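You operate a simulated robot arm through the tools that you are given. There is no shell and no other tool. Be economical: measure what you need, move in short steps, check, and stop when the job is done.

Carry out the task below with a simulated robot arm. There is one attempt and no reset: what you move stays moved.

JOB
Stand both bottles and the flask in the bottle crate, then slide it to the back of the workbench.

Only the result counts: the job must be done as asked and must still hold three seconds after the hand-in. Knocking over, shifting, dropping, spilling or breaking anything else fails it.

ROBOT AND FRAMES
A 6-joint arm with a two-finger parallel gripper, fixed in place. Base frame: the origin is at the foot of the arm, x ahead of it, y to its left, z up; the work surface is at about z = 860. Readings come in mm, rad, newtons and seconds.
With the tool pointing down near the work surface it reaches from about 240 to 640 mm from the base axis. Its first joint turns from -1.152 to 1.152 rad. Payload 2.7 kg.
The tool frame sits at the grasp point between the pads (the TCP): z along the fingers, y along the line on which they close. The tips reach 23 mm beyond it. Largest opening 94 mm; finger width 38, thickness 10; the body of the gripper, 54 by 96 mm, starts 39 mm behind the TCP.
Orientation is that of the tool frame in the base frame, as a unit quaternion [w, x, y, z]. With the fingers straight down and closing along the base's y, the tool's x points along the base's -x, its y along +y and its z along -z.

CONTROLS
- The arm moves only by the tool arm_command. Its argument "increments" is a list of rows, each a list of 7 numbers: the shift along the base's x, y, z in units of 500 mm (1.0 is 500 mm), then the turn, a rotation vector about the base's x, y, z in units of 120 degrees (1.0 is 120 degrees), then the opening, from 0 (shut) to 1 (fully open). In form: [[tx, ty, tz, rx, ry, rz, claw], ...]. A call has 1 to 20 rows; each row is the pose to reach, as a shift and turn from the pose commanded when the call began. A call with a number of a shift or a turn outside -1 to 1 is refused whole. Rows are played at 5 a second. More than 50 mm and 0.15 rad between two rows, or a gripper value outside its range, and nothing of the call is played. Where a pose cannot be reached the arm comes as near as it can. A force on the tool above 40 N (or 10 N above the force at the start of the call, whichever is more), or a blocked arm, ends the call early, and 0.2 s more pass. The fingers move at their own pace (about 45 mm/s each) and stop on an object; they squeeze with about 23 N. The grip force told is the motor's: it shows also when the fingers shut on nothing. Time passes only in rows, and 0.2 s behind the last, so rows that repeat a pose let the fingers close. It gives the time, the measured TCP pose, the force on the tool (base axes), the opening and the grip force at its end, in the units of the frame above (readings bear some noise).
- Cameras (640 x 400 px; columns grow to the right, rows downward): "scene" is fixed at [79.3, -439.7, 1393.5]; the picture's right is [0.70, -0.71, 0.00], its down [-0.47, -0.46, -0.76] and it looks along [0.54, 0.53, -0.66] (base axes); focal length 352 px, centre (320, 200). "wrist" rides on the gripper at [86, 16, -75] in the tool frame; the picture's right is [-0.18, 0.98, 0.00], its down [-0.58, -0.11, -0.81] and it looks along [-0.79, -0.15, 0.59] (tool axes); focal length 243 px, centre (320, 200). There is no depth. A picture from a camera that has moved, and an enlarged one, comes with that camera's place and axes in the base frame and with its lens.
- snapshot(camera): a new picture of that camera. The clock stands still meanwhile.
- zoom(camera, box): a new picture of the part [left, top, right, bottom] of that camera's present view, enlarged. The clock stands still meanwhile.
- job_done(): hands the job in; it is judged then, once.

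Go step by step. Nothing tells you positions but the pictures and the camera data: compare them with the known pose of the tool, close in by small moves and look again before you grip or let go. The budget is 120 turns and 84 pictures, counting those below and the enlarged ones. Unless the task says otherwise, let go and move clear before handing in, and close with one line.

The tools are called after "Emit:" as a command line: name --pt "numbers of a row" for each row, then --argument value for the rest, lists and objects as JSON in quotes. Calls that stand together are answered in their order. arm_command: Moves the arm, as the interface text tells. Its arguments: {"type":"object","properties":{"increments":{"type":"array","items":{"type":"array","items":{"type":"number"}}}},"required":["increments"]} The other tools are called the same way: snapshot (camera) takes a picture; zoom (camera, box) takes an enlarged picture of a part of a camera's view; job_done () hands the job in.

At the start:

```text
t: 0.0
tcp_pos: [410.9, -57.2, 1114.3]
orientation: [0.0, -0.001, 1.0, 0.0]
ft_force: [0.3, 0.5, 0.0]
finger_gap: 93.9
grasp_force: 0.1
```

scene: 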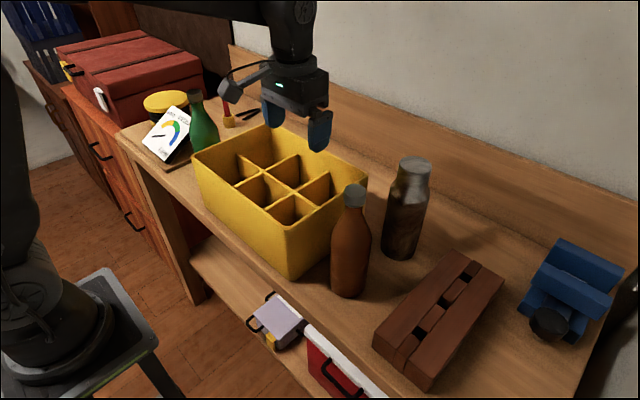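
wrist: 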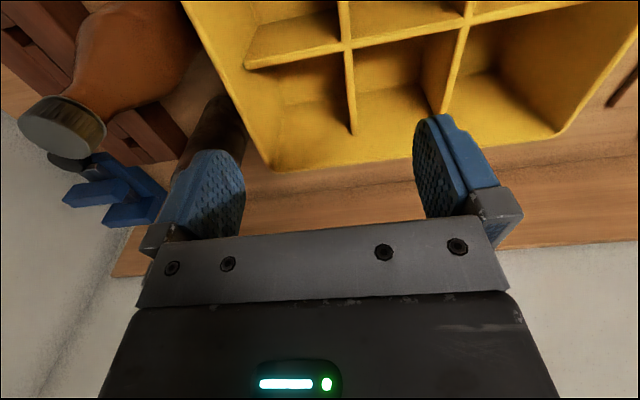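

I see a green bottle (about 445, 360), a brown bottle (about 390, -205), a metal flask (about 520, -230) and a 2x3 crate (x 320–530, y -130–187). I'll zoom in before planning.

Emit:
zoom --camera "scene" --box '[120, 40, 380, 200]'

Emit:
zoom --camera "scene" --box '[260, 140, 500, 300]'

```text
2.46 times, centred on (250, 120) of scene
camera zoom: at [79.3, -439.7, 1393.5], right [0.7, -0.71, 0.0], down [-0.47, -0.46, -0.76], along [0.54, 0.53, -0.66], focal length 865 px, centre (492, 397)
```

zoom: 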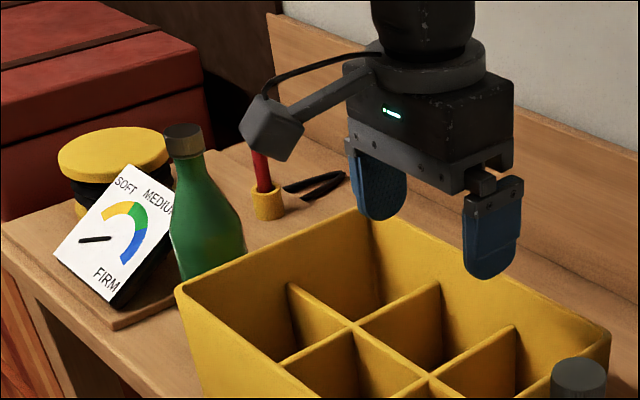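

```text
2.50 times, centred on (380, 220) of scene
camera zoom: at [79.3, -439.7, 1393.5], right [0.7, -0.71, 0.0], down [-0.47, -0.46, -0.76], along [0.54, 0.53, -0.66], focal length 879 px, centre (170, 150)
```

zoom: 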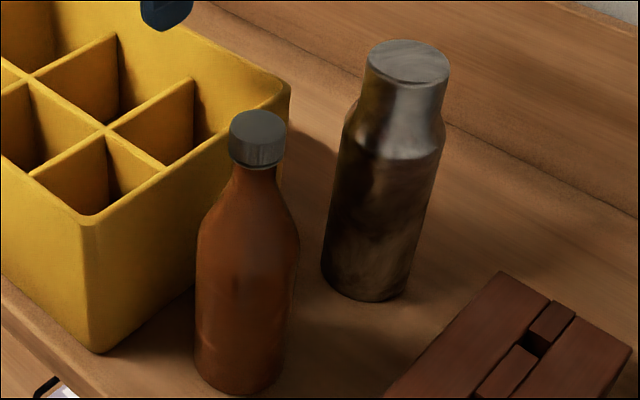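

The green bottle's base is partly hidden by the crate. I'll move over toward it at a safe height and triangulate with the wrist camera.

Emit:
arm_command --pt "-0.01 0.08 0.02 0 0 0 1" --pt "-0.02 0.16 0.04 0 0 0 1" --pt "-0.03 0.24 0.06 0 0 0 1" --pt "-0.05 0.32 0.08 0 0 0 1" --pt "-0.08 0.4 0.1 0 0 0 1" --pt "-0.1 0.48 0.1 0 0 0 1" --pt "-0.12 0.54 0.1 0 0 0 1" --pt "-0.12 0.54 0.1 0 0 0 1"

Emit:
snapshot --camera "wrist"

Emit:
snapshot --camera "scene"

```text
t: 1.8
tcp_pos: [350.2, 215.2, 1165.4]
orientation: [0.0, 0.0, 1.0, 0.0]
ft_force: [-0.7, -0.4, 0.8]
finger_gap: 94.0
grasp_force: 0.0
```

```text
79 pictures are left
camera wrist: at [262.5, 233.5, 1238.7], right [0.18, 0.98, 0.0], down [0.58, -0.11, 0.81], along [0.79, -0.15, -0.59], focal length 243 px, centre (320, 200)
```

wrist: 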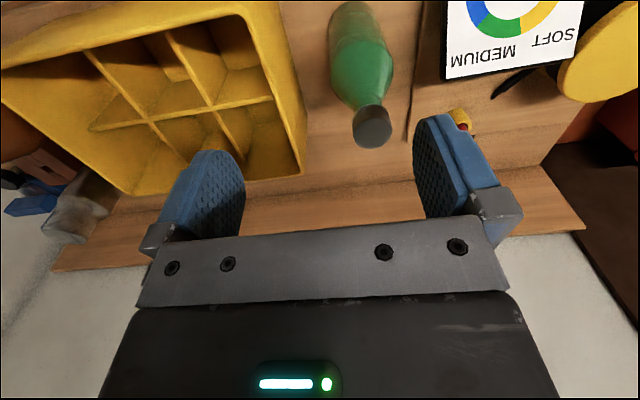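

```text
78 pictures are left
```

scene: 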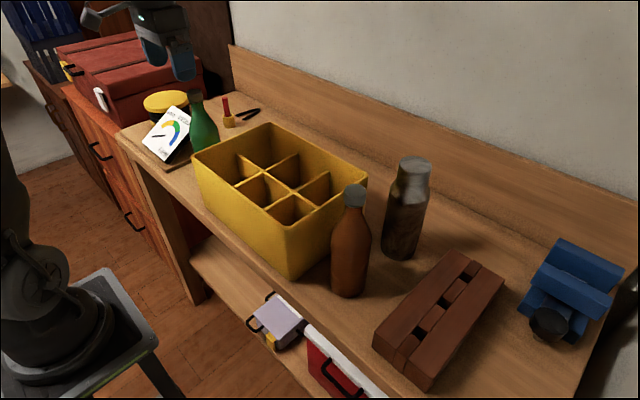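

Green bottle triangulates to about (405, 254), with its cap top at z about 1065 and a body about 70 mm across. I'll move above it and check alignment.

Emit:
arm_command --pt "0.05 0.04 0 0 0 0 1" --pt "0.11 0.078 0 0 0 0 1" --pt "0.11 0.078 -0.06 0 0 0 1" --pt "0.11 0.078 -0.1 0 0 0 1" --pt "0.11 0.078 -0.1 0 0 0 1"

Emit:
snapshot --camera "wrist"

Emit:
zoom --camera "scene" --box '[120, 40, 280, 140]'

```text
t: 3.0
tcp_pos: [408.4, 253.1, 1115.3]
orientation: [0.0, -0.001, 1.0, -0.001]
ft_force: [0.5, 0.5, 0.1]
finger_gap: 94.1
grasp_force: 0.2
```

```text
77 pictures are left
camera wrist: at [321.3, 270.6, 1189.2], right [0.18, 0.98, 0.0], down [0.58, -0.11, 0.81], along [0.79, -0.15, -0.59], focal length 243 px, centre (320, 200)
```

wrist: 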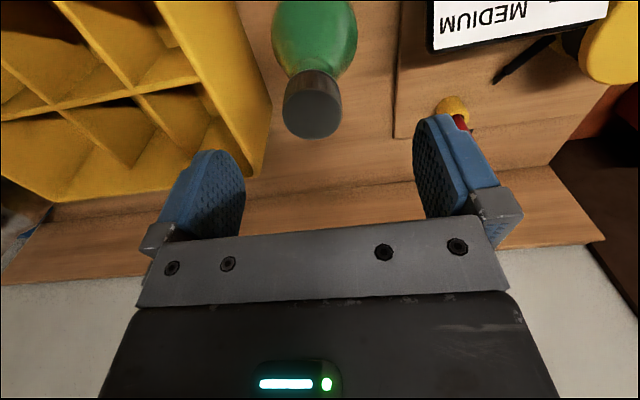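

```text
4.00 times, centred on (200, 90) of scene
camera zoom: at [79.3, -439.7, 1393.5], right [0.7, -0.71, 0.0], down [-0.47, -0.46, -0.76], along [0.54, 0.53, -0.66], focal length 1406 px, centre (800, 640)
```

zoom: 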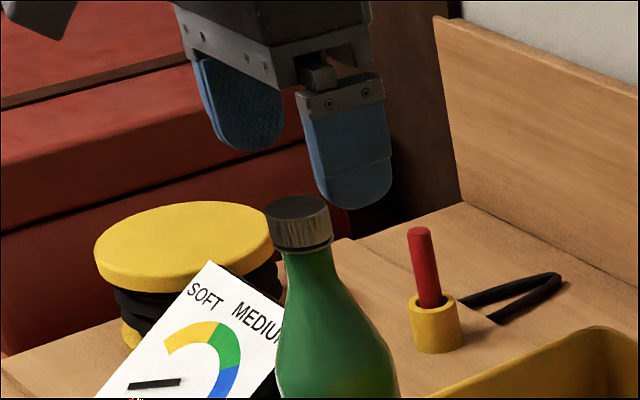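

The cap top centre is at about (403, 251, 1061) and the cap is about 34 mm across, so the gripper is nearly aligned. I'll lower so the TCP is mid-cap, then close.

Emit:
arm_command --pt "-0.008 -0.004 -0.05 0 0 0 1" --pt "-0.008 -0.004 -0.1 0 0 0 1" --pt "-0.008 -0.004 -0.142 0 0 0 1" --pt "-0.008 -0.004 -0.142 0 0 0 1"

Emit:
snapshot --camera "wrist"

Emit:
zoom --camera "scene" --box '[120, 40, 280, 140]'

```text
t: 4.0
tcp_pos: [404.9, 250.7, 1044.8]
orientation: [-0.001, 0.0, 1.0, 0.0]
ft_force: [-0.4, -0.1, -0.6]
finger_gap: 94.1
grasp_force: 0.0
```

```text
75 pictures are left
camera wrist: at [317.0, 267.3, 1117.4], right [0.18, 0.98, 0.0], down [0.58, -0.11, 0.81], along [0.79, -0.15, -0.59], focal length 243 px, centre (320, 200)
```

wrist: 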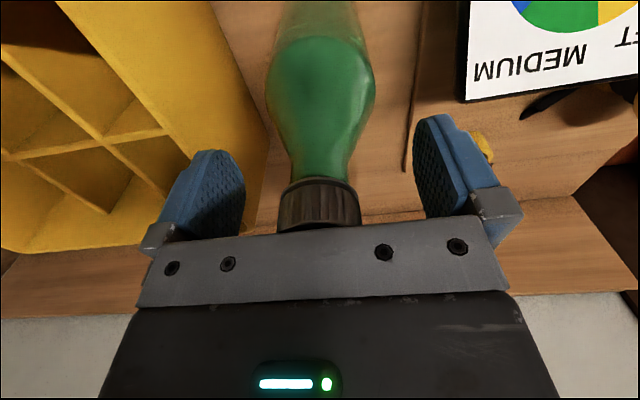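

```text
4.00 times, centred on (200, 90) of scene
camera zoom: at [79.3, -439.7, 1393.5], right [0.7, -0.71, 0.0], down [-0.47, -0.46, -0.76], along [0.54, 0.53, -0.66], focal length 1406 px, centre (800, 640)
```

zoom: 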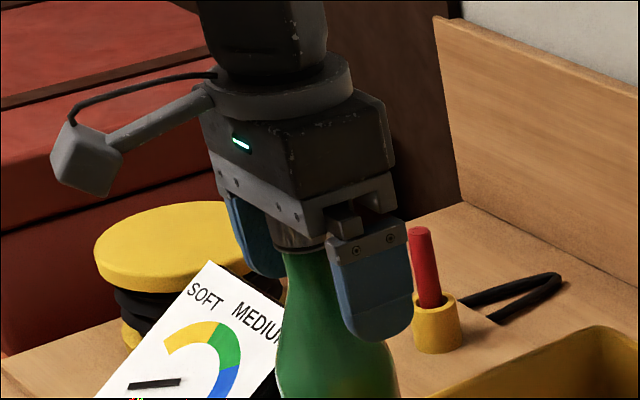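

The TCP sits just below the cap, at the neck. I'll raise it by 13 mm so the pads cover the cap, then close.

Emit:
arm_command --pt "0 0 0.026 0 0 0 1" --pt "0 0 0.026 0 0 0 0.5" --pt "0 0 0.026 0 0 0 0.2" --pt "0 0 0.026 0 0 0 0" --pt "0 0 0.026 0 0 0 0" --pt "0 0 0.026 0 0 0 0" --pt "0 0 0.026 0 0 0 0" --pt "0 0 0.026 0 0 0 0"

Emit:
snapshot --camera "wrist"

```text
t: 5.8
tcp_pos: [403.3, 252.0, 1056.7]
orientation: [0.001, 0.0, 1.0, 0.0]
ft_force: [-1.2, 0.0, 1.3]
finger_gap: 30.9
grasp_force: 23.6
```

```text
73 pictures are left
camera wrist: at [316.3, 268.4, 1130.1], right [0.18, 0.98, 0.0], down [0.58, -0.11, 0.81], along [0.79, -0.15, -0.59], focal length 243 px, centre (320, 200)
```

wrist: 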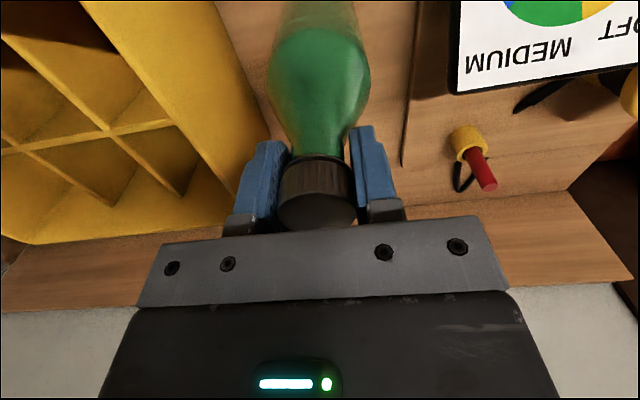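

The cap is gripped (31 mm). I'll lift straight up and look at the crate.

Emit:
arm_command --pt "0 0 0.04 0 0 0 0" --pt "0 0 0.12 0 0 0 0" --pt "0 0 0.2 0 0 0 0" --pt "0 0 0.28 0 0 0 0" --pt "0 0 0.33 0 0 0 0" --pt "0 0 0.33 0 0 0 0"

Emit:
snapshot --camera "wrist"

Emit:
snapshot --camera "scene"

```text
t: 7.2
tcp_pos: [402.6, 251.6, 1223.4]
orientation: [0.0, 0.001, 1.0, 0.001]
ft_force: [0.2, 0.1, -4.1]
finger_gap: 31.4
grasp_force: 22.7
```

```text
72 pictures are left
camera wrist: at [314.4, 269.9, 1295.5], right [0.18, 0.98, 0.0], down [0.58, -0.11, 0.81], along [0.79, -0.15, -0.59], focal length 243 px, centre (320, 200)
```

wrist: 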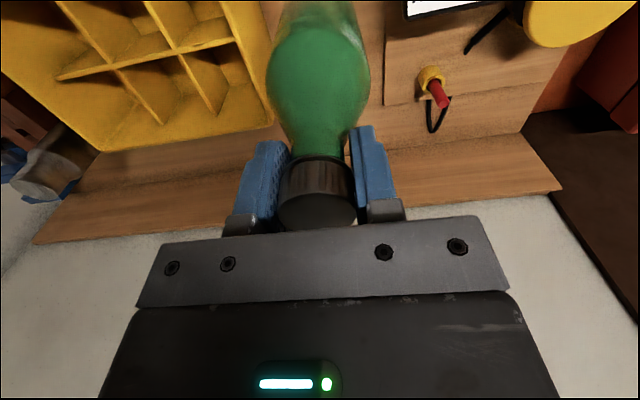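

```text
71 pictures are left
```

scene: 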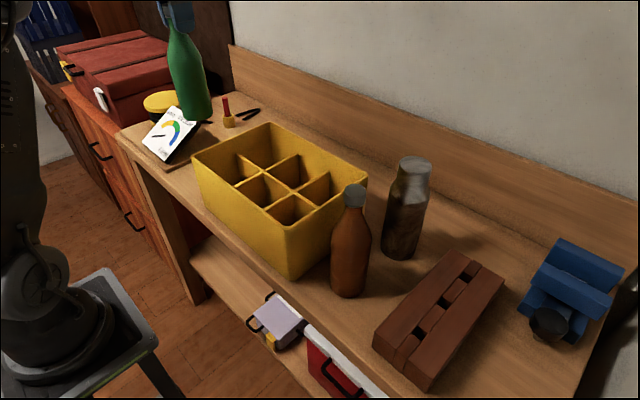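

The crate rim is at z about 990, x 315–520, y -138–156, with dividers at x about 417 and y about 55 and -40 (tops at z about 960). The green bottle goes to the back-left cell, about (468, 104), so I'll move above it first and check.

Emit:
arm_command --pt "0.03 -0.07 0 0 0 0 0" --pt "0.06 -0.14 0 0 0 0 0" --pt "0.1 -0.22 0 0 0 0 0" --pt "0.13 -0.295 0 0 0 0 0" --pt "0.13 -0.295 0 0 0 0 0" --pt "0.13 -0.295 0 0 0 0 0"

Emit:
snapshot --camera "wrist"

Emit:
zoom --camera "scene" --box '[160, 60, 400, 210]'

```text
t: 8.6
tcp_pos: [468.5, 103.7, 1219.6]
orientation: [0.0, 0.0, 1.0, 0.0]
ft_force: [-0.6, -0.4, -3.7]
finger_gap: 31.3
grasp_force: 23.2
```

```text
70 pictures are left
camera wrist: at [380.3, 120.7, 1293.1], right [0.18, 0.98, 0.0], down [0.58, -0.11, 0.81], along [0.79, -0.15, -0.59], focal length 243 px, centre (320, 200)
```

wrist: 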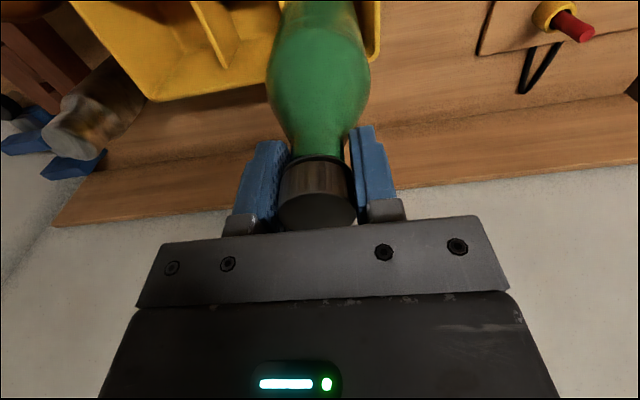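

```text
2.67 times, centred on (280, 135) of scene
camera zoom: at [79.3, -439.7, 1393.5], right [0.7, -0.71, 0.0], down [-0.47, -0.46, -0.76], along [0.54, 0.53, -0.66], focal length 938 px, centre (427, 373)
```

zoom: 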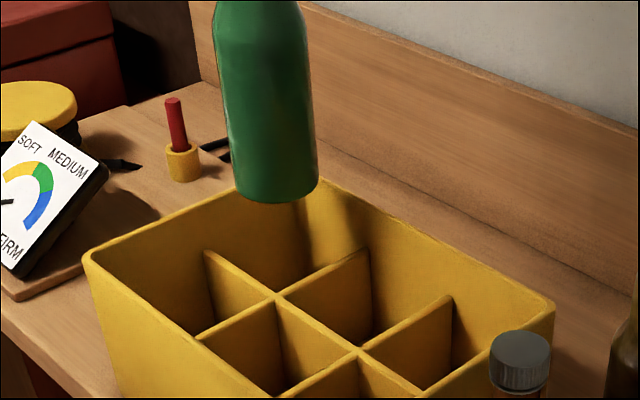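

The bottle's vertical drop lands within about 4 mm of the cell centre. I'll descend to just above the crate floor.

Emit:
arm_command --pt "0 0 -0.06 0 0 0 0" --pt "0 0 -0.12 0 0 0 0" --pt "0 0 -0.18 0 0 0 0" --pt "0 0 -0.24 0 0 0 0" --pt "0 0 -0.29 0 0 0 0" --pt "0 0 -0.29 0 0 0 0"

Emit:
zoom --camera "scene" --box '[160, 60, 400, 210]'

```text
t: 10.0
tcp_pos: [467.5, 103.0, 1077.6]
orientation: [0.0, 0.001, 1.0, 0.0]
ft_force: [-0.1, -0.7, -3.9]
finger_gap: 31.3
grasp_force: 21.8
```

```text
2.67 times, centred on (280, 135) of scene
camera zoom: at [79.3, -439.7, 1393.5], right [0.7, -0.71, 0.0], down [-0.47, -0.46, -0.76], along [0.54, 0.53, -0.66], focal length 938 px, centre (427, 373)
```

zoom: 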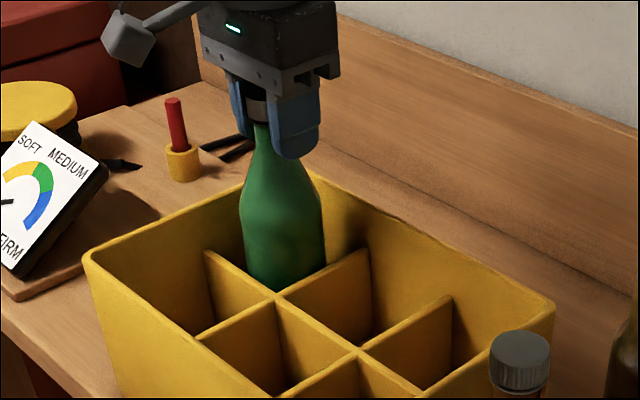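

Bottle is in the cell with no contact so far. I'll lower in small steps until it touches the floor.

Emit:
arm_command --pt "0 0 -0.008 0 0 0 0" --pt "0 0 -0.016 0 0 0 0" --pt "0 0 -0.022 0 0 0 0" --pt "0 0 -0.022 0 0 0 0"

```text
t: 11.0
tcp_pos: [467.8, 101.8, 1064.4]
orientation: [0.001, 0.0, 1.0, 0.0]
ft_force: [0.3, -0.3, -4.1]
finger_gap: 30.9
grasp_force: 23.0
```

Emit:
arm_command --pt "0 0 -0.004 0 0 0 0" --pt "0 0 -0.007 0 0 0 0" --pt "0 0 -0.007 0 0 0 0"

```text
t: 11.8
tcp_pos: [467.7, 103.0, 1064.6]
orientation: [0.003, 0.001, 1.0, 0.001]
ft_force: [-3.1, -0.8, 21.4]
finger_gap: 31.3
grasp_force: 23.1
```

It's on the floor (force reversed to +21 N). I'll ease off slightly, open and rise.

Emit:
arm_command --pt "0 0 0.005 0 0 0 0" --pt "0 0 0.005 0 0 0 0.35" --pt "0 0 0.005 0 0 0 0.6" --pt "0 0 0.005 0 0 0 0.8" --pt "0 0 0.005 0 0 0 0.8" --pt "0 0 0.005 0 0 0 0.8"

Emit:
arm_command --pt "0 0 0.04 0 0 0 0.8" --pt "0 0 0.1 0 0 0 0.8" --pt "0 0 0.15 0 0 0 0.9" --pt "0 0 0.15 0 0 0 1"

Emit:
snapshot --camera "wrist"

Emit:
snapshot --camera "scene"

```text
t: 13.2
tcp_pos: [466.9, 102.4, 1064.9]
orientation: [0.0, 0.0, 1.0, 0.0]
ft_force: [0.8, -0.1, 0.2]
finger_gap: 75.3
grasp_force: 0.1
```

```text
t: 14.2
tcp_pos: [466.4, 100.2, 1138.5]
orientation: [0.0, 0.0, 1.0, 0.0]
ft_force: [0.4, 0.9, -0.4]
finger_gap: 94.0
grasp_force: 0.0
```

```text
67 pictures are left
camera wrist: at [379.5, 117.5, 1211.5], right [0.18, 0.98, 0.0], down [0.58, -0.11, 0.81], along [0.79, -0.15, -0.59], focal length 243 px, centre (320, 200)
```

wrist: 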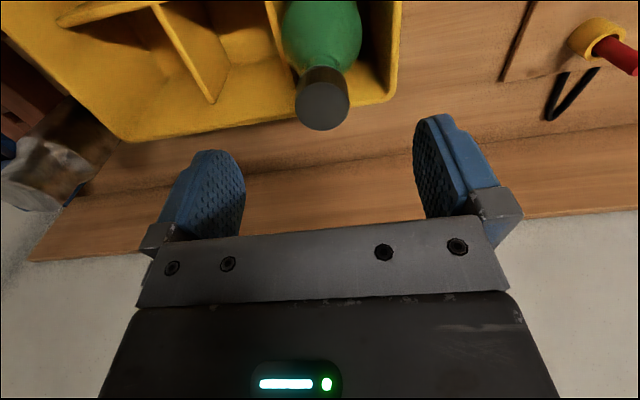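

```text
66 pictures are left
```

scene: 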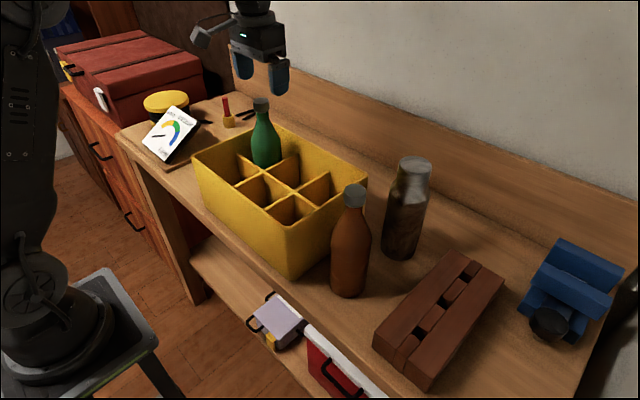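

Green bottle stands upright in its cell. Next I'll move toward above the brown bottle, staying high.

Emit:
arm_command --pt "-0.02 -0.08 0.0 0 0 0 1" --pt "-0.05 -0.16 0.0 0 0 0 1" --pt "-0.08 -0.24 0.0 0 0 0 1" --pt "-0.11 -0.32 0.0 0 0 0 1" --pt "-0.14 -0.4 0.0 0 0 0 1" --pt "-0.16 -0.48 0.0 0 0 0 1" --pt "-0.18 -0.56 0.0 0 0 0 1" --pt "-0.18 -0.6 0 0 0 0 1" --pt "-0.18 -0.6 0 0 0 0 1"

Emit:
snapshot --camera "wrist"

Emit:
zoom --camera "scene" --box '[260, 120, 500, 270]'

```text
t: 16.2
tcp_pos: [376.6, -198.4, 1140.6]
orientation: [0.0, -0.001, 1.0, 0.0]
ft_force: [0.2, 0.0, -0.2]
finger_gap: 93.8
grasp_force: 0.1
```

```text
65 pictures are left
camera wrist: at [289.2, -179.6, 1214.8], right [0.18, 0.98, 0.0], down [0.58, -0.11, 0.81], along [0.79, -0.15, -0.59], focal length 243 px, centre (320, 200)
```

wrist: 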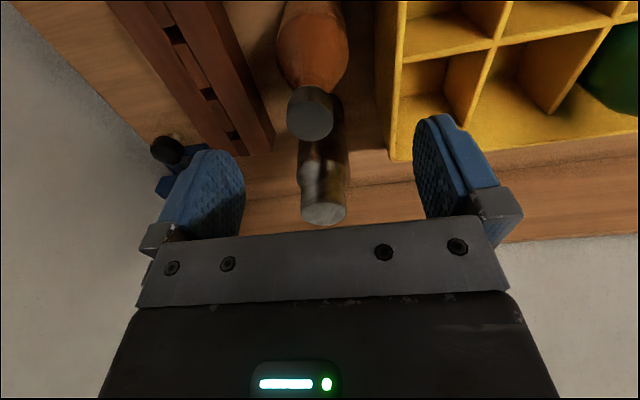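

```text
2.67 times, centred on (380, 195) of scene
camera zoom: at [79.3, -439.7, 1393.5], right [0.7, -0.71, 0.0], down [-0.47, -0.46, -0.76], along [0.54, 0.53, -0.66], focal length 938 px, centre (160, 213)
```

zoom: 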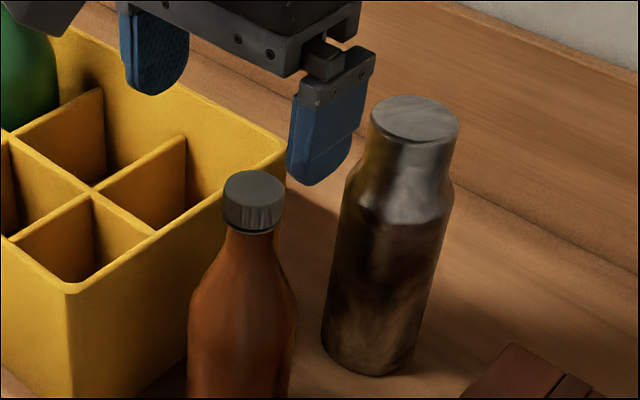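

Brown cap is at about (382, -205), top z about 1075, and the flask top is at about (526, -221, 1057). I'll descend around the brown cap and verify.

Emit:
arm_command --pt "0.01 -0.012 -0.05 0 0 0 1" --pt "0.01 -0.012 -0.1 0 0 0 1" --pt "0.01 -0.012 -0.154 0 0 0 1" --pt "0.01 -0.012 -0.154 0 0 0 1"

Emit:
snapshot --camera "wrist"

```text
t: 17.2
tcp_pos: [379.8, -203.5, 1062.3]
orientation: [0.0, -0.001, 1.0, 0.0]
ft_force: [-0.7, 0.3, -0.8]
finger_gap: 93.9
grasp_force: 0.1
```

```text
63 pictures are left
camera wrist: at [293.6, -185.9, 1136.1], right [0.18, 0.98, 0.0], down [0.58, -0.11, 0.81], along [0.79, -0.15, -0.59], focal length 243 px, centre (320, 200)
```

wrist: 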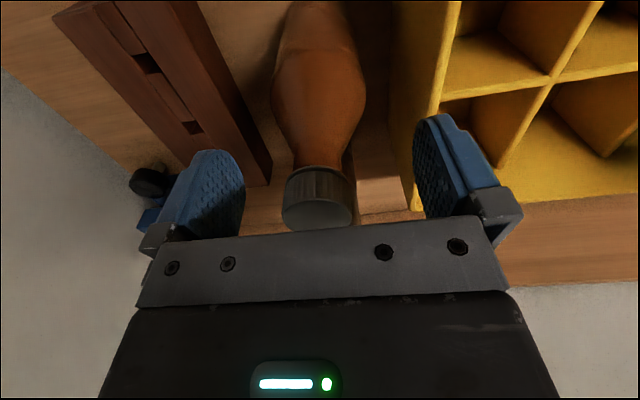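

Aligned. Closing on the cap and lifting.

Emit:
arm_command --pt "0 0 0 0 0 0 0.5" --pt "0 0 0 0 0 0 0.2" --pt "0 0 0 0 0 0 0" --pt "0 0 0 0 0 0 0" --pt "0 0 0 0 0 0 0" --pt "0 0 0 0 0 0 0" --pt "0 0 0 0 0 0 0"

Emit:
snapshot --camera "wrist"

```text
t: 18.8
tcp_pos: [381.1, -203.1, 1063.7]
orientation: [0.0, 0.0, 1.0, 0.001]
ft_force: [-0.4, -1.4, 0.3]
finger_gap: 31.4
grasp_force: 22.6
```

```text
62 pictures are left
camera wrist: at [293.7, -185.9, 1136.5], right [0.18, 0.98, 0.0], down [0.58, -0.11, 0.81], along [0.79, -0.15, -0.59], focal length 243 px, centre (320, 200)
```

wrist: 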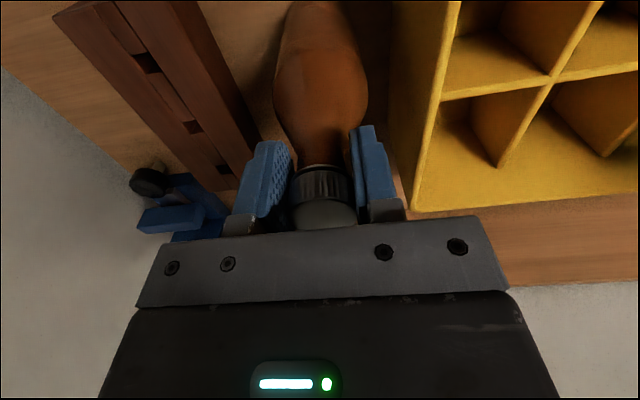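

Gripped at 31.4 mm. Lifting, then over to the front-right cell, about (367, -87).

Emit:
arm_command --pt "0 0 0.04 0 0 0 0" --pt "0 0 0.12 0 0 0 0" --pt "0 0 0.2 0 0 0 0" --pt "0 0 0.28 0 0 0 0" --pt "0 0 0.34 0 0 0 0" --pt "-0.008 0.06 0.34 0 0 0 0" --pt "-0.018 0.13 0.34 0 0 0 0" --pt "-0.028 0.2 0.34 0 0 0 0" --pt "-0.028 0.232 0.34 0 0 0 0" --pt "-0.028 0.232 0.34 0 0 0 0" --pt "-0.028 0.232 0.34 0 0 0 0"

Emit:
snapshot --camera "wrist"

Emit:
zoom --camera "scene" --box '[160, 60, 480, 260]'

```text
t: 21.2
tcp_pos: [367.2, -88.1, 1231.5]
orientation: [0.0, 0.0, 1.0, 0.0]
ft_force: [-0.7, -0.1, -3.9]
finger_gap: 31.3
grasp_force: 22.8
```

```text
61 pictures are left
camera wrist: at [278.9, -70.1, 1304.2], right [0.18, 0.98, 0.0], down [0.58, -0.11, 0.81], along [0.79, -0.15, -0.59], focal length 243 px, centre (320, 200)
```

wrist: 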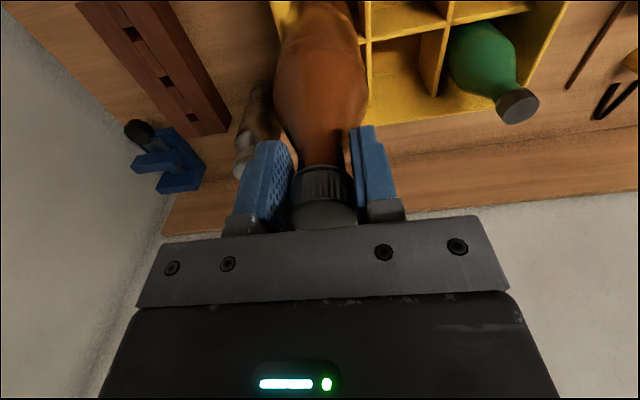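

```text
2.00 times, centred on (320, 160) of scene
camera zoom: at [79.3, -439.7, 1393.5], right [0.7, -0.71, 0.0], down [-0.47, -0.46, -0.76], along [0.54, 0.53, -0.66], focal length 703 px, centre (320, 280)
```

zoom: 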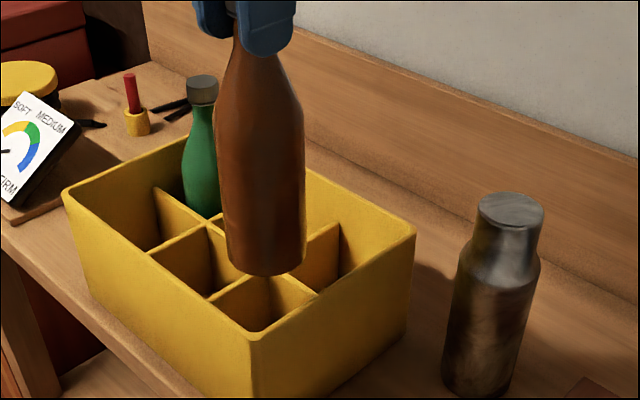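

The bottle looks a few mm too close to the right wall, so I'll shift +6 mm in y. Then I'll lower partway and check the gaps.

Emit:
arm_command --pt "0 0.012 -0.03 0 0 0 0" --pt "0 0.012 -0.08 0 0 0 0" --pt "0 0.012 -0.12 0 0 0 0" --pt "0 0.012 -0.12 0 0 0 0"

Emit:
zoom --camera "scene" --box '[200, 110, 392, 230]'

```text
t: 22.2
tcp_pos: [369.1, -79.7, 1173.8]
orientation: [-0.001, 0.0, 1.0, 0.0]
ft_force: [0.2, 0.5, -4.1]
finger_gap: 31.1
grasp_force: 22.9
```

```text
3.33 times, centred on (296, 170) of scene
camera zoom: at [79.3, -439.7, 1393.5], right [0.7, -0.71, 0.0], down [-0.47, -0.46, -0.76], along [0.54, 0.53, -0.66], focal length 1172 px, centre (400, 300)
```

zoom: 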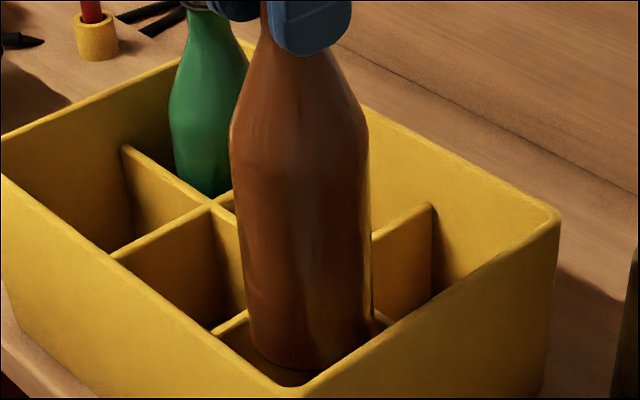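

The clearances look balanced, so I'll descend further and watch for force.

Emit:
arm_command --pt "-0.006 0 -0.04 0 0 0 0" --pt "-0.006 0 -0.09 0 0 0 0" --pt "-0.006 0 -0.14 0 0 0 0" --pt "-0.006 0 -0.18 0 0 0 0" --pt "-0.006 0 -0.18 0 0 0 0"

Emit:
zoom --camera "scene" --box '[200, 110, 392, 230]'

```text
t: 23.4
tcp_pos: [364.0, -80.3, 1082.4]
orientation: [0.0, 0.001, 1.0, -0.001]
ft_force: [0.7, -0.7, -3.5]
finger_gap: 31.2
grasp_force: 23.3
```

```text
3.33 times, centred on (296, 170) of scene
camera zoom: at [79.3, -439.7, 1393.5], right [0.7, -0.71, 0.0], down [-0.47, -0.46, -0.76], along [0.54, 0.53, -0.66], focal length 1172 px, centre (400, 300)
```

zoom: 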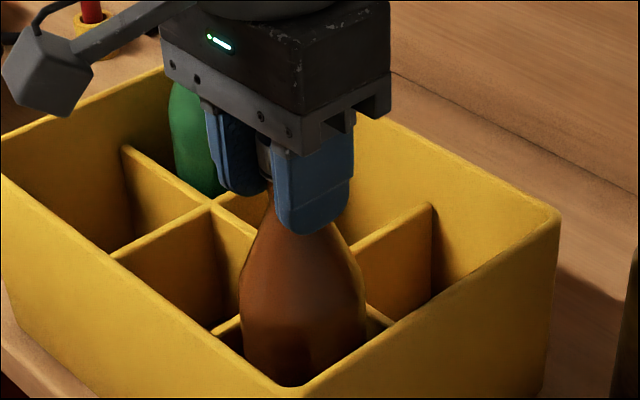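

No contact so far. Now down the last ~10 mm to the floor.

Emit:
arm_command --pt "0 0 -0.006 0 0 0 0" --pt "0 0 -0.012 0 0 0 0" --pt "0 0 -0.018 0 0 0 0" --pt "0 0 -0.024 0 0 0 0" --pt "0 0 -0.024 0 0 0 0"

```text
t: 24.6
tcp_pos: [365.5, -82.3, 1071.2]
orientation: [0.002, 0.0, 1.0, 0.0]
ft_force: [-2.0, -1.5, 5.9]
finger_gap: 31.6
grasp_force: 22.7
```

Floor contact at the expected height. Release and rise.

Emit:
arm_command --pt "0 0 0 0 0 0 0.35" --pt "0 0 0 0 0 0 0.6" --pt "0 0 0 0 0 0 0.8" --pt "0 0 0 0 0 0 0.8" --pt "0 0 0 0 0 0 0.8" --pt "0 0 0.06 0 0 0 0.8" --pt "0 0 0.12 0 0 0 0.9" --pt "0 0 0.18 0 0 0 1" --pt "0 0 0.18 0 0 0 1"

Emit:
snapshot --camera "wrist"

Emit:
snapshot --camera "scene"

```text
t: 26.6
tcp_pos: [366.8, -80.9, 1160.6]
orientation: [0.0, -0.001, 1.0, 0.0]
ft_force: [-0.3, -0.5, -0.7]
finger_gap: 94.2
grasp_force: 0.1
```

```text
57 pictures are left
camera wrist: at [278.8, -64.1, 1234.2], right [0.18, 0.98, 0.0], down [0.58, -0.11, 0.81], along [0.79, -0.15, -0.59], focal length 243 px, centre (320, 200)
```

wrist: 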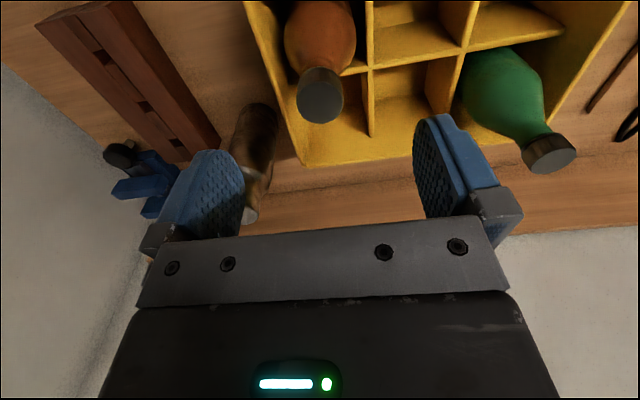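

```text
56 pictures are left
```

scene: 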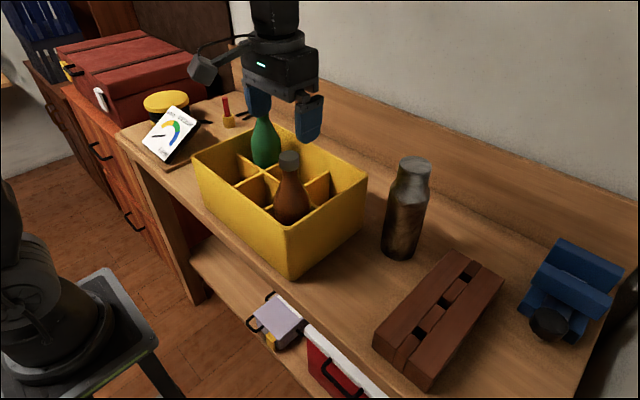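

Brown bottle is upright in the crate. Next is the flask at about (526, -221), so I'll move above it with the tips clear of its top.

Emit:
arm_command --pt "0.06 -0.06 0 0 0 0 1" --pt "0.12 -0.12 0 0 0 0 1" --pt "0.18 -0.18 0 0 0 0 1" --pt "0.25 -0.23 0 0 0 0 1" --pt "0.318 -0.28 -0.03 0 0 0 1" --pt "0.318 -0.28 -0.09 0 0 0 1" --pt "0.318 -0.28 -0.1 0 0 0 1" --pt "0.318 -0.28 -0.1 0 0 0 1"

Emit:
snapshot --camera "wrist"

Emit:
zoom --camera "scene" --box '[340, 110, 500, 270]'

```text
t: 28.4
tcp_pos: [526.2, -219.7, 1111.1]
orientation: [0.0, 0.0, 1.0, 0.0]
ft_force: [-0.5, -0.1, 0.2]
finger_gap: 94.0
grasp_force: 0.1
```

```text
55 pictures are left
camera wrist: at [438.5, -203.0, 1183.3], right [0.18, 0.98, 0.0], down [0.58, -0.11, 0.81], along [0.79, -0.15, -0.59], focal length 243 px, centre (320, 200)
```

wrist: 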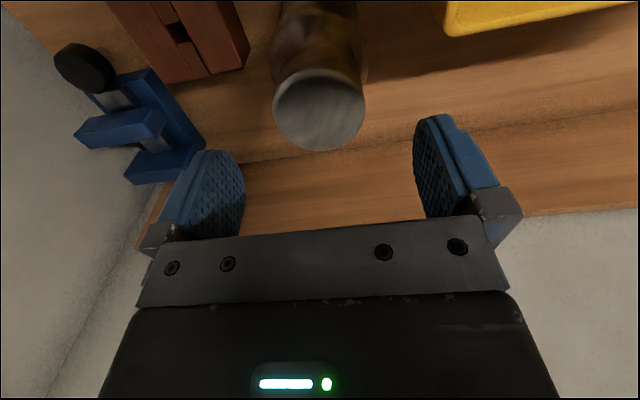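

```text
2.50 times, centred on (420, 190) of scene
camera zoom: at [79.3, -439.7, 1393.5], right [0.7, -0.71, 0.0], down [-0.47, -0.46, -0.76], along [0.54, 0.53, -0.66], focal length 879 px, centre (70, 225)
```

zoom: 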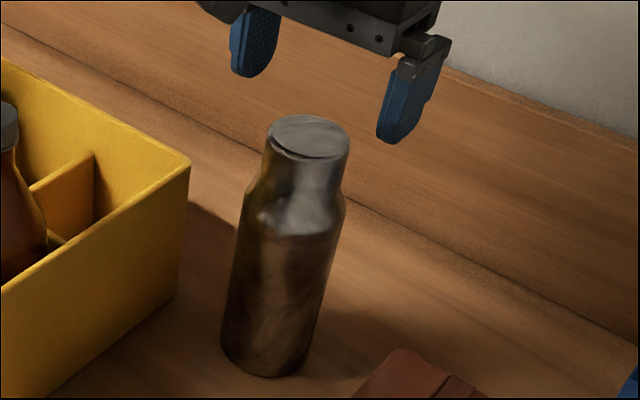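

Flask top is at about (520, -219, 1057), 54 mm across. I'll lower around its neck.

Emit:
arm_command --pt "-0.01 0.002 -0.04 0 0 0 1" --pt "-0.01 0.002 -0.08 0 0 0 1" --pt "-0.01 0.002 -0.12 0 0 0 1" --pt "-0.01 0.002 -0.12 0 0 0 1"

Emit:
snapshot --camera "wrist"

Emit:
zoom --camera "scene" --box '[340, 110, 500, 270]'

```text
t: 29.4
tcp_pos: [519.7, -219.7, 1051.0]
orientation: [0.0, 0.0, 1.0, 0.0]
ft_force: [0.3, 0.0, 0.1]
finger_gap: 93.8
grasp_force: 0.0
```

```text
53 pictures are left
camera wrist: at [432.2, -202.7, 1124.2], right [0.18, 0.98, 0.0], down [0.58, -0.11, 0.81], along [0.79, -0.15, -0.59], focal length 243 px, centre (320, 200)
```

wrist: 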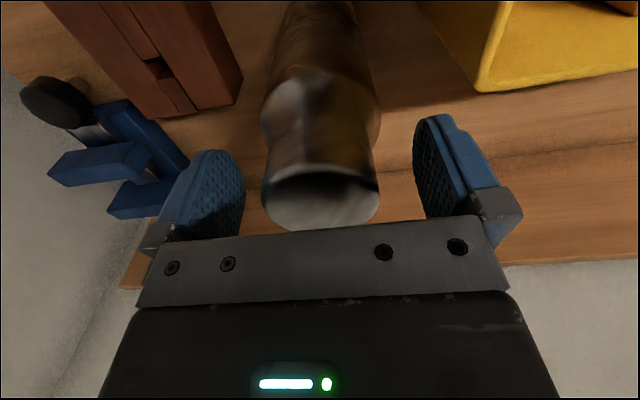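

```text
2.50 times, centred on (420, 190) of scene
camera zoom: at [79.3, -439.7, 1393.5], right [0.7, -0.71, 0.0], down [-0.47, -0.46, -0.76], along [0.54, 0.53, -0.66], focal length 879 px, centre (70, 225)
```

zoom: 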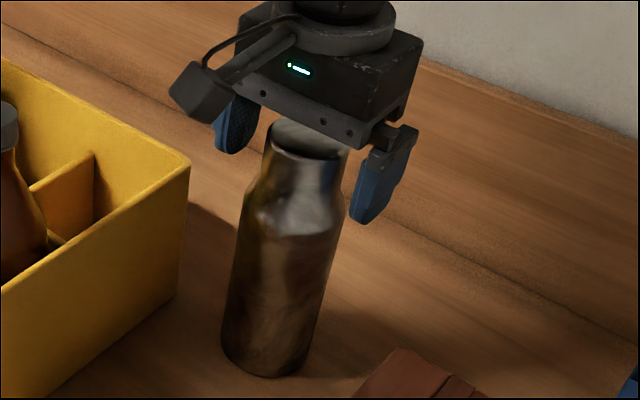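

Well centred around the neck. Closing.

Emit:
arm_command --pt "0 0 0 0 0 0 0.6" --pt "0 0 0 0 0 0 0.4" --pt "0 0 0 0 0 0 0.2" --pt "0 0 0 0 0 0 0" --pt "0 0 0 0 0 0 0" --pt "0 0 0 0 0 0 0"

Emit:
snapshot --camera "wrist"

```text
t: 30.8
tcp_pos: [519.6, -220.6, 1052.3]
orientation: [-0.001, -0.001, 1.0, 0.0]
ft_force: [-0.2, -0.5, 0.1]
finger_gap: 53.4
grasp_force: 23.4
```

```text
51 pictures are left
camera wrist: at [432.2, -202.7, 1124.4], right [0.18, 0.98, 0.0], down [0.58, -0.11, 0.81], along [0.79, -0.15, -0.59], focal length 243 px, centre (320, 200)
```

wrist: 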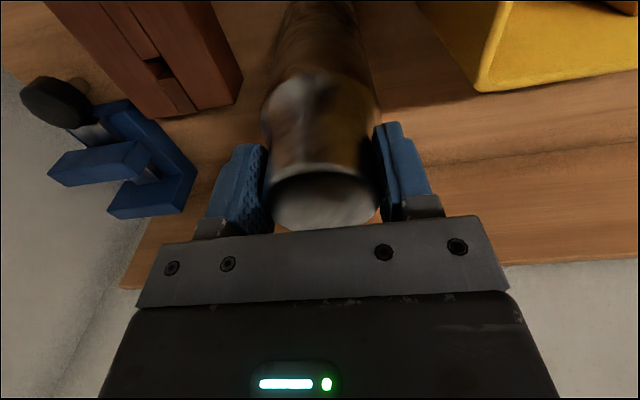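

Flask is gripped at 53 mm. I'll lift it, then carry it along the back side to the back-middle cell, about (467, 9), which keeps the camera arm clear of the brown bottle.

Emit:
arm_command --pt "0 0 0.03 0 0 0 0" --pt "0 0 0.09 0 0 0 0" --pt "0 0 0.17 0 0 0 0" --pt "0 0 0.25 0 0 0 0" --pt "0 0 0.33 0 0 0 0" --pt "0 0 0.36 0 0 0 0" --pt "0 0 0.36 0 0 0 0"

Emit:
snapshot --camera "scene"

```text
t: 32.4
tcp_pos: [503.1, -216.6, 1215.8]
orientation: [0.0, -0.001, 1.0, 0.0]
ft_force: [0.4, -0.1, -3.8]
finger_gap: 53.5
grasp_force: 23.3
out of reach, approached as far as the arm can: row 5, 6, 7
```

```text
50 pictures are left
```

scene: 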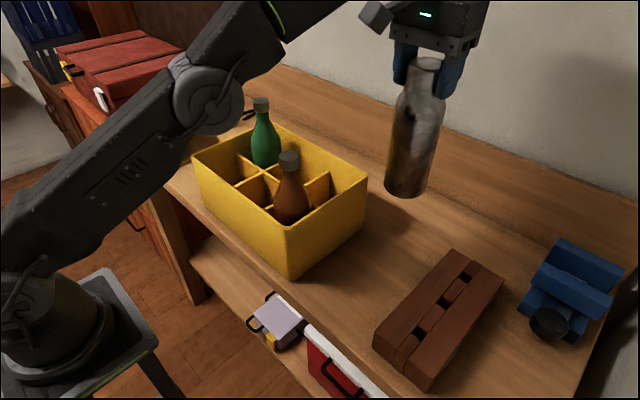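

It came up slightly short of the commanded point at its reach limit, but the flask base (z about 1024) clears the rim. I'll make a first part of the move to learn the commanded reference.

Emit:
arm_command --pt "-0.02 0.07 -0.01 0 0 0 0" --pt "-0.05 0.14 -0.01 0 0 0 0" --pt "-0.06 0.2 -0.01 0 0 0 0" --pt "-0.06 0.2 -0.01 0 0 0 0"

```text
t: 33.4
tcp_pos: [472.0, -114.9, 1211.4]
orientation: [0.0, 0.0, 1.0, -0.001]
ft_force: [-0.4, 0.3, -4.0]
finger_gap: 53.4
grasp_force: 22.9
```

The reference tracks the measured pose. Continuing to (467, 9).

Emit:
arm_command --pt "-0.004 0.08 0.01 0 0 0 0" --pt "-0.01 0.16 0.01 0 0 0 0" --pt "-0.01 0.248 0.01 0 0 0 0" --pt "-0.01 0.248 0.01 0 0 0 0" --pt "-0.01 0.248 0.01 0 0 0 0"

Emit:
zoom --camera "scene" --box '[180, 60, 404, 200]'

Emit:
snapshot --camera "wrist"

```text
t: 34.6
tcp_pos: [463.6, 8.5, 1216.6]
orientation: [0.0, 0.0, 1.0, 0.0]
ft_force: [0.2, 0.0, -3.6]
finger_gap: 53.3
grasp_force: 22.8
```

```text
2.86 times, centred on (292, 130) of scene
camera zoom: at [79.3, -439.7, 1393.5], right [0.7, -0.71, 0.0], down [-0.47, -0.46, -0.76], along [0.54, 0.53, -0.66], focal length 1004 px, centre (400, 400)
```

zoom: 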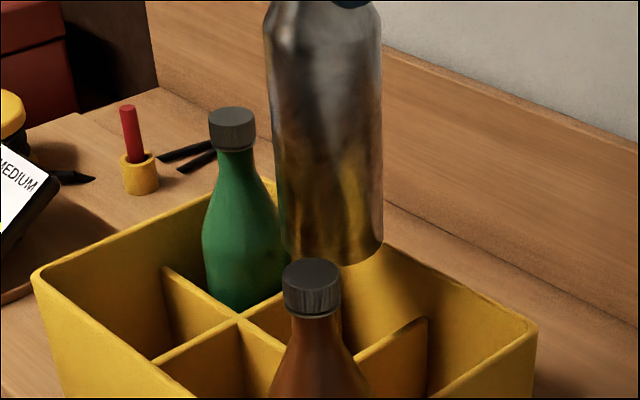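

```text
48 pictures are left
camera wrist: at [376.2, 25.6, 1290.2], right [0.18, 0.98, 0.0], down [0.58, -0.11, 0.81], along [0.79, -0.15, -0.59], focal length 243 px, centre (320, 200)
```

wrist: 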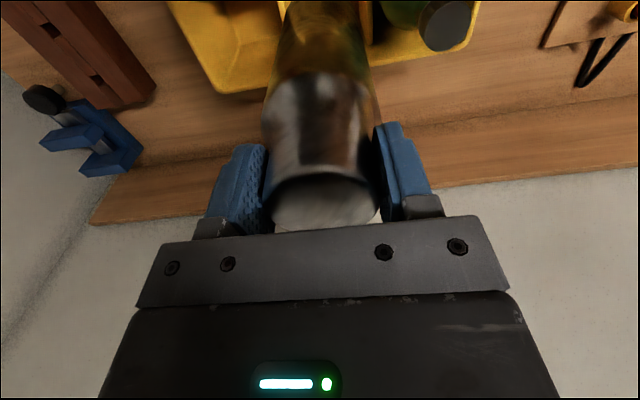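

The flask projects within about 4 mm of the cell centre. I'll shift +3 mm in y and descend.

Emit:
arm_command --pt "0 0.006 -0.05 0 0 0 0" --pt "0 0.006 -0.1 0 0 0 0" --pt "0 0.006 -0.16 0 0 0 0" --pt "0 0.006 -0.22 0 0 0 0" --pt "0 0.006 -0.28 0 0 0 0" --pt "0 0.006 -0.284 0 0 0 0"

Emit:
zoom --camera "scene" --box '[180, 60, 404, 200]'

```text
t: 36.0
tcp_pos: [465.0, 12.9, 1073.0]
orientation: [0.001, -0.001, 1.0, -0.001]
ft_force: [-0.8, -0.2, -3.3]
finger_gap: 53.4
grasp_force: 22.6
```

```text
2.86 times, centred on (292, 130) of scene
camera zoom: at [79.3, -439.7, 1393.5], right [0.7, -0.71, 0.0], down [-0.47, -0.46, -0.76], along [0.54, 0.53, -0.66], focal length 1004 px, centre (400, 400)
```

zoom: 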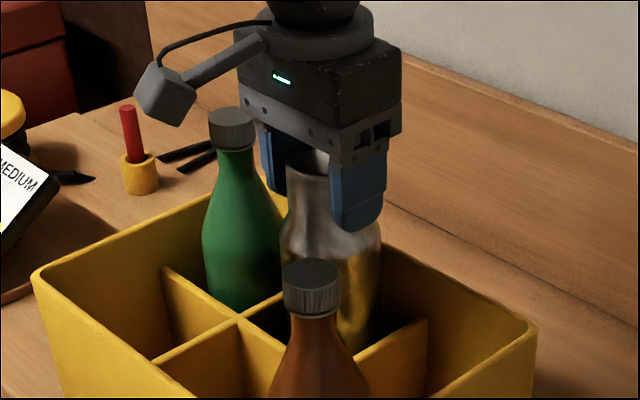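

Emit:
arm_command --pt "0 0 -0.008 0 0 0 0" --pt "0 0 -0.016 0 0 0 0" --pt "0 0 -0.022 0 0 0 0" --pt "0 0 -0.027 0 0 0 0" --pt "0 0 -0.027 0 0 0 0"

```text
t: 37.2
tcp_pos: [467.3, 11.8, 1060.6]
orientation: [0.0, 0.0, 1.0, 0.0]
ft_force: [-0.3, 0.1, -3.6]
finger_gap: 53.4
grasp_force: 22.6
```

The flask is right at the floor but not loaded yet, so I'll go down a touch more.

Emit:
arm_command --pt "0 0 -0.003 0 0 0 0" --pt "0 0 -0.006 0 0 0 0" --pt "0 0 -0.006 0 0 0 0"

```text
t: 38.0
tcp_pos: [466.8, 11.3, 1059.4]
orientation: [0.001, 0.0, 1.0, 0.001]
ft_force: [-3.9, -0.4, 9.0]
finger_gap: 53.5
grasp_force: 23.0
```

Contact with the floor. Releasing and rising.

Emit:
arm_command --pt "0 0 0.001 0 0 0 0.6" --pt "0 0 0.001 0 0 0 0.75" --pt "0 0 0.001 0 0 0 0.78" --pt "0 0 0.001 0 0 0 0.78" --pt "0 0 0.06 0 0 0 0.78" --pt "0 0 0.12 0 0 0 0.78" --pt "0 0 0.2 0 0 0 0.78" --pt "0 0 0.2 0 0 0 0.78"

Emit:
snapshot --camera "scene"

Emit:
snapshot --camera "wrist"

```text
t: 39.8
tcp_pos: [469.2, 10.1, 1156.3]
orientation: [0.0, 0.0, 1.0, 0.0]
ft_force: [1.2, 0.2, 0.2]
finger_gap: 73.2
grasp_force: 0.0
```

```text
46 pictures are left
```

scene: 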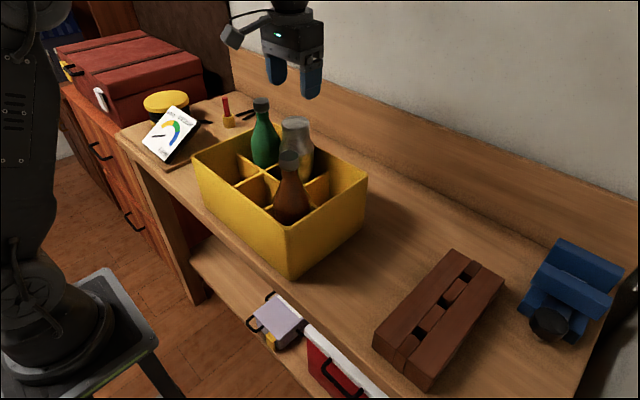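

```text
45 pictures are left
camera wrist: at [381.7, 27.2, 1230.1], right [0.18, 0.98, 0.0], down [0.58, -0.11, 0.81], along [0.79, -0.15, -0.59], focal length 243 px, centre (320, 200)
```

wrist: 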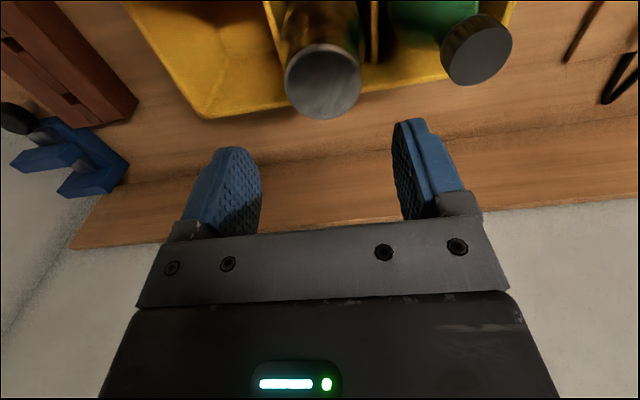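

All three items stand in the crate. The backboard is at x about 728 and the crate's rear rim at about 520, and nothing stands in between. I'll bring the open gripper in front of the crate, so both fingers push symmetrically.

Emit:
arm_command --pt "-0.08 0 0 0 0 0 0.78" --pt "-0.16 0 0 0 0 0 0.78" --pt "-0.24 0 0 0 0 0 0.9" --pt "-0.32 0 0 0 0 0 1" --pt "-0.4 0 0 0 0 0 1" --pt "-0.41 0 0 0 0 0 1" --pt "-0.41 0 0 0 0 0 1"

Emit:
snapshot --camera "wrist"

```text
t: 41.4
tcp_pos: [264.5, 11.4, 1159.6]
orientation: [0.0, 0.0, 1.0, 0.0]
ft_force: [0.4, 0.4, -0.3]
finger_gap: 94.2
grasp_force: 0.0
```

```text
44 pictures are left
camera wrist: at [176.5, 27.6, 1232.5], right [0.18, 0.98, 0.0], down [0.58, -0.11, 0.81], along [0.79, -0.15, -0.59], focal length 243 px, centre (320, 200)
```

wrist: 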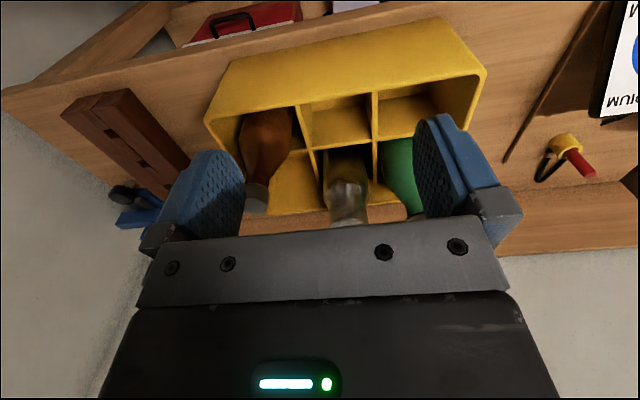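

The crate front rim is at x about 320, square to the axes, and centred at y about 13. I'll descend in front of it.

Emit:
arm_command --pt "0 0.002 -0.08 0 0 0 1" --pt "0 0.002 -0.16 0 0 0 1" --pt "0 0.002 -0.24 0 0 0 1" --pt "0 0.002 -0.32 0 0 0 1" --pt "0 0.002 -0.384 0 0 0 1" --pt "0 0.002 -0.384 0 0 0 1"

Emit:
snapshot --camera "wrist"

Emit:
snapshot --camera "scene"

```text
t: 42.8
tcp_pos: [262.1, 10.8, 967.4]
orientation: [0.0, 0.0, 1.0, 0.0]
ft_force: [-0.4, 0.3, -1.0]
finger_gap: 94.1
grasp_force: 0.1
```

```text
43 pictures are left
camera wrist: at [175.9, 28.3, 1039.4], right [0.18, 0.98, 0.0], down [0.58, -0.11, 0.81], along [0.79, -0.15, -0.59], focal length 243 px, centre (320, 200)
```

wrist: 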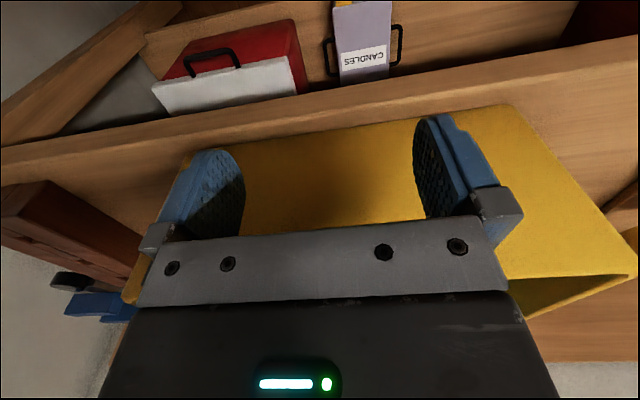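

```text
42 pictures are left
```

scene: 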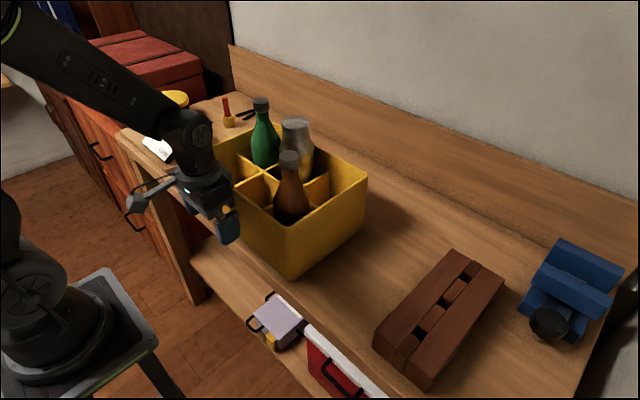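

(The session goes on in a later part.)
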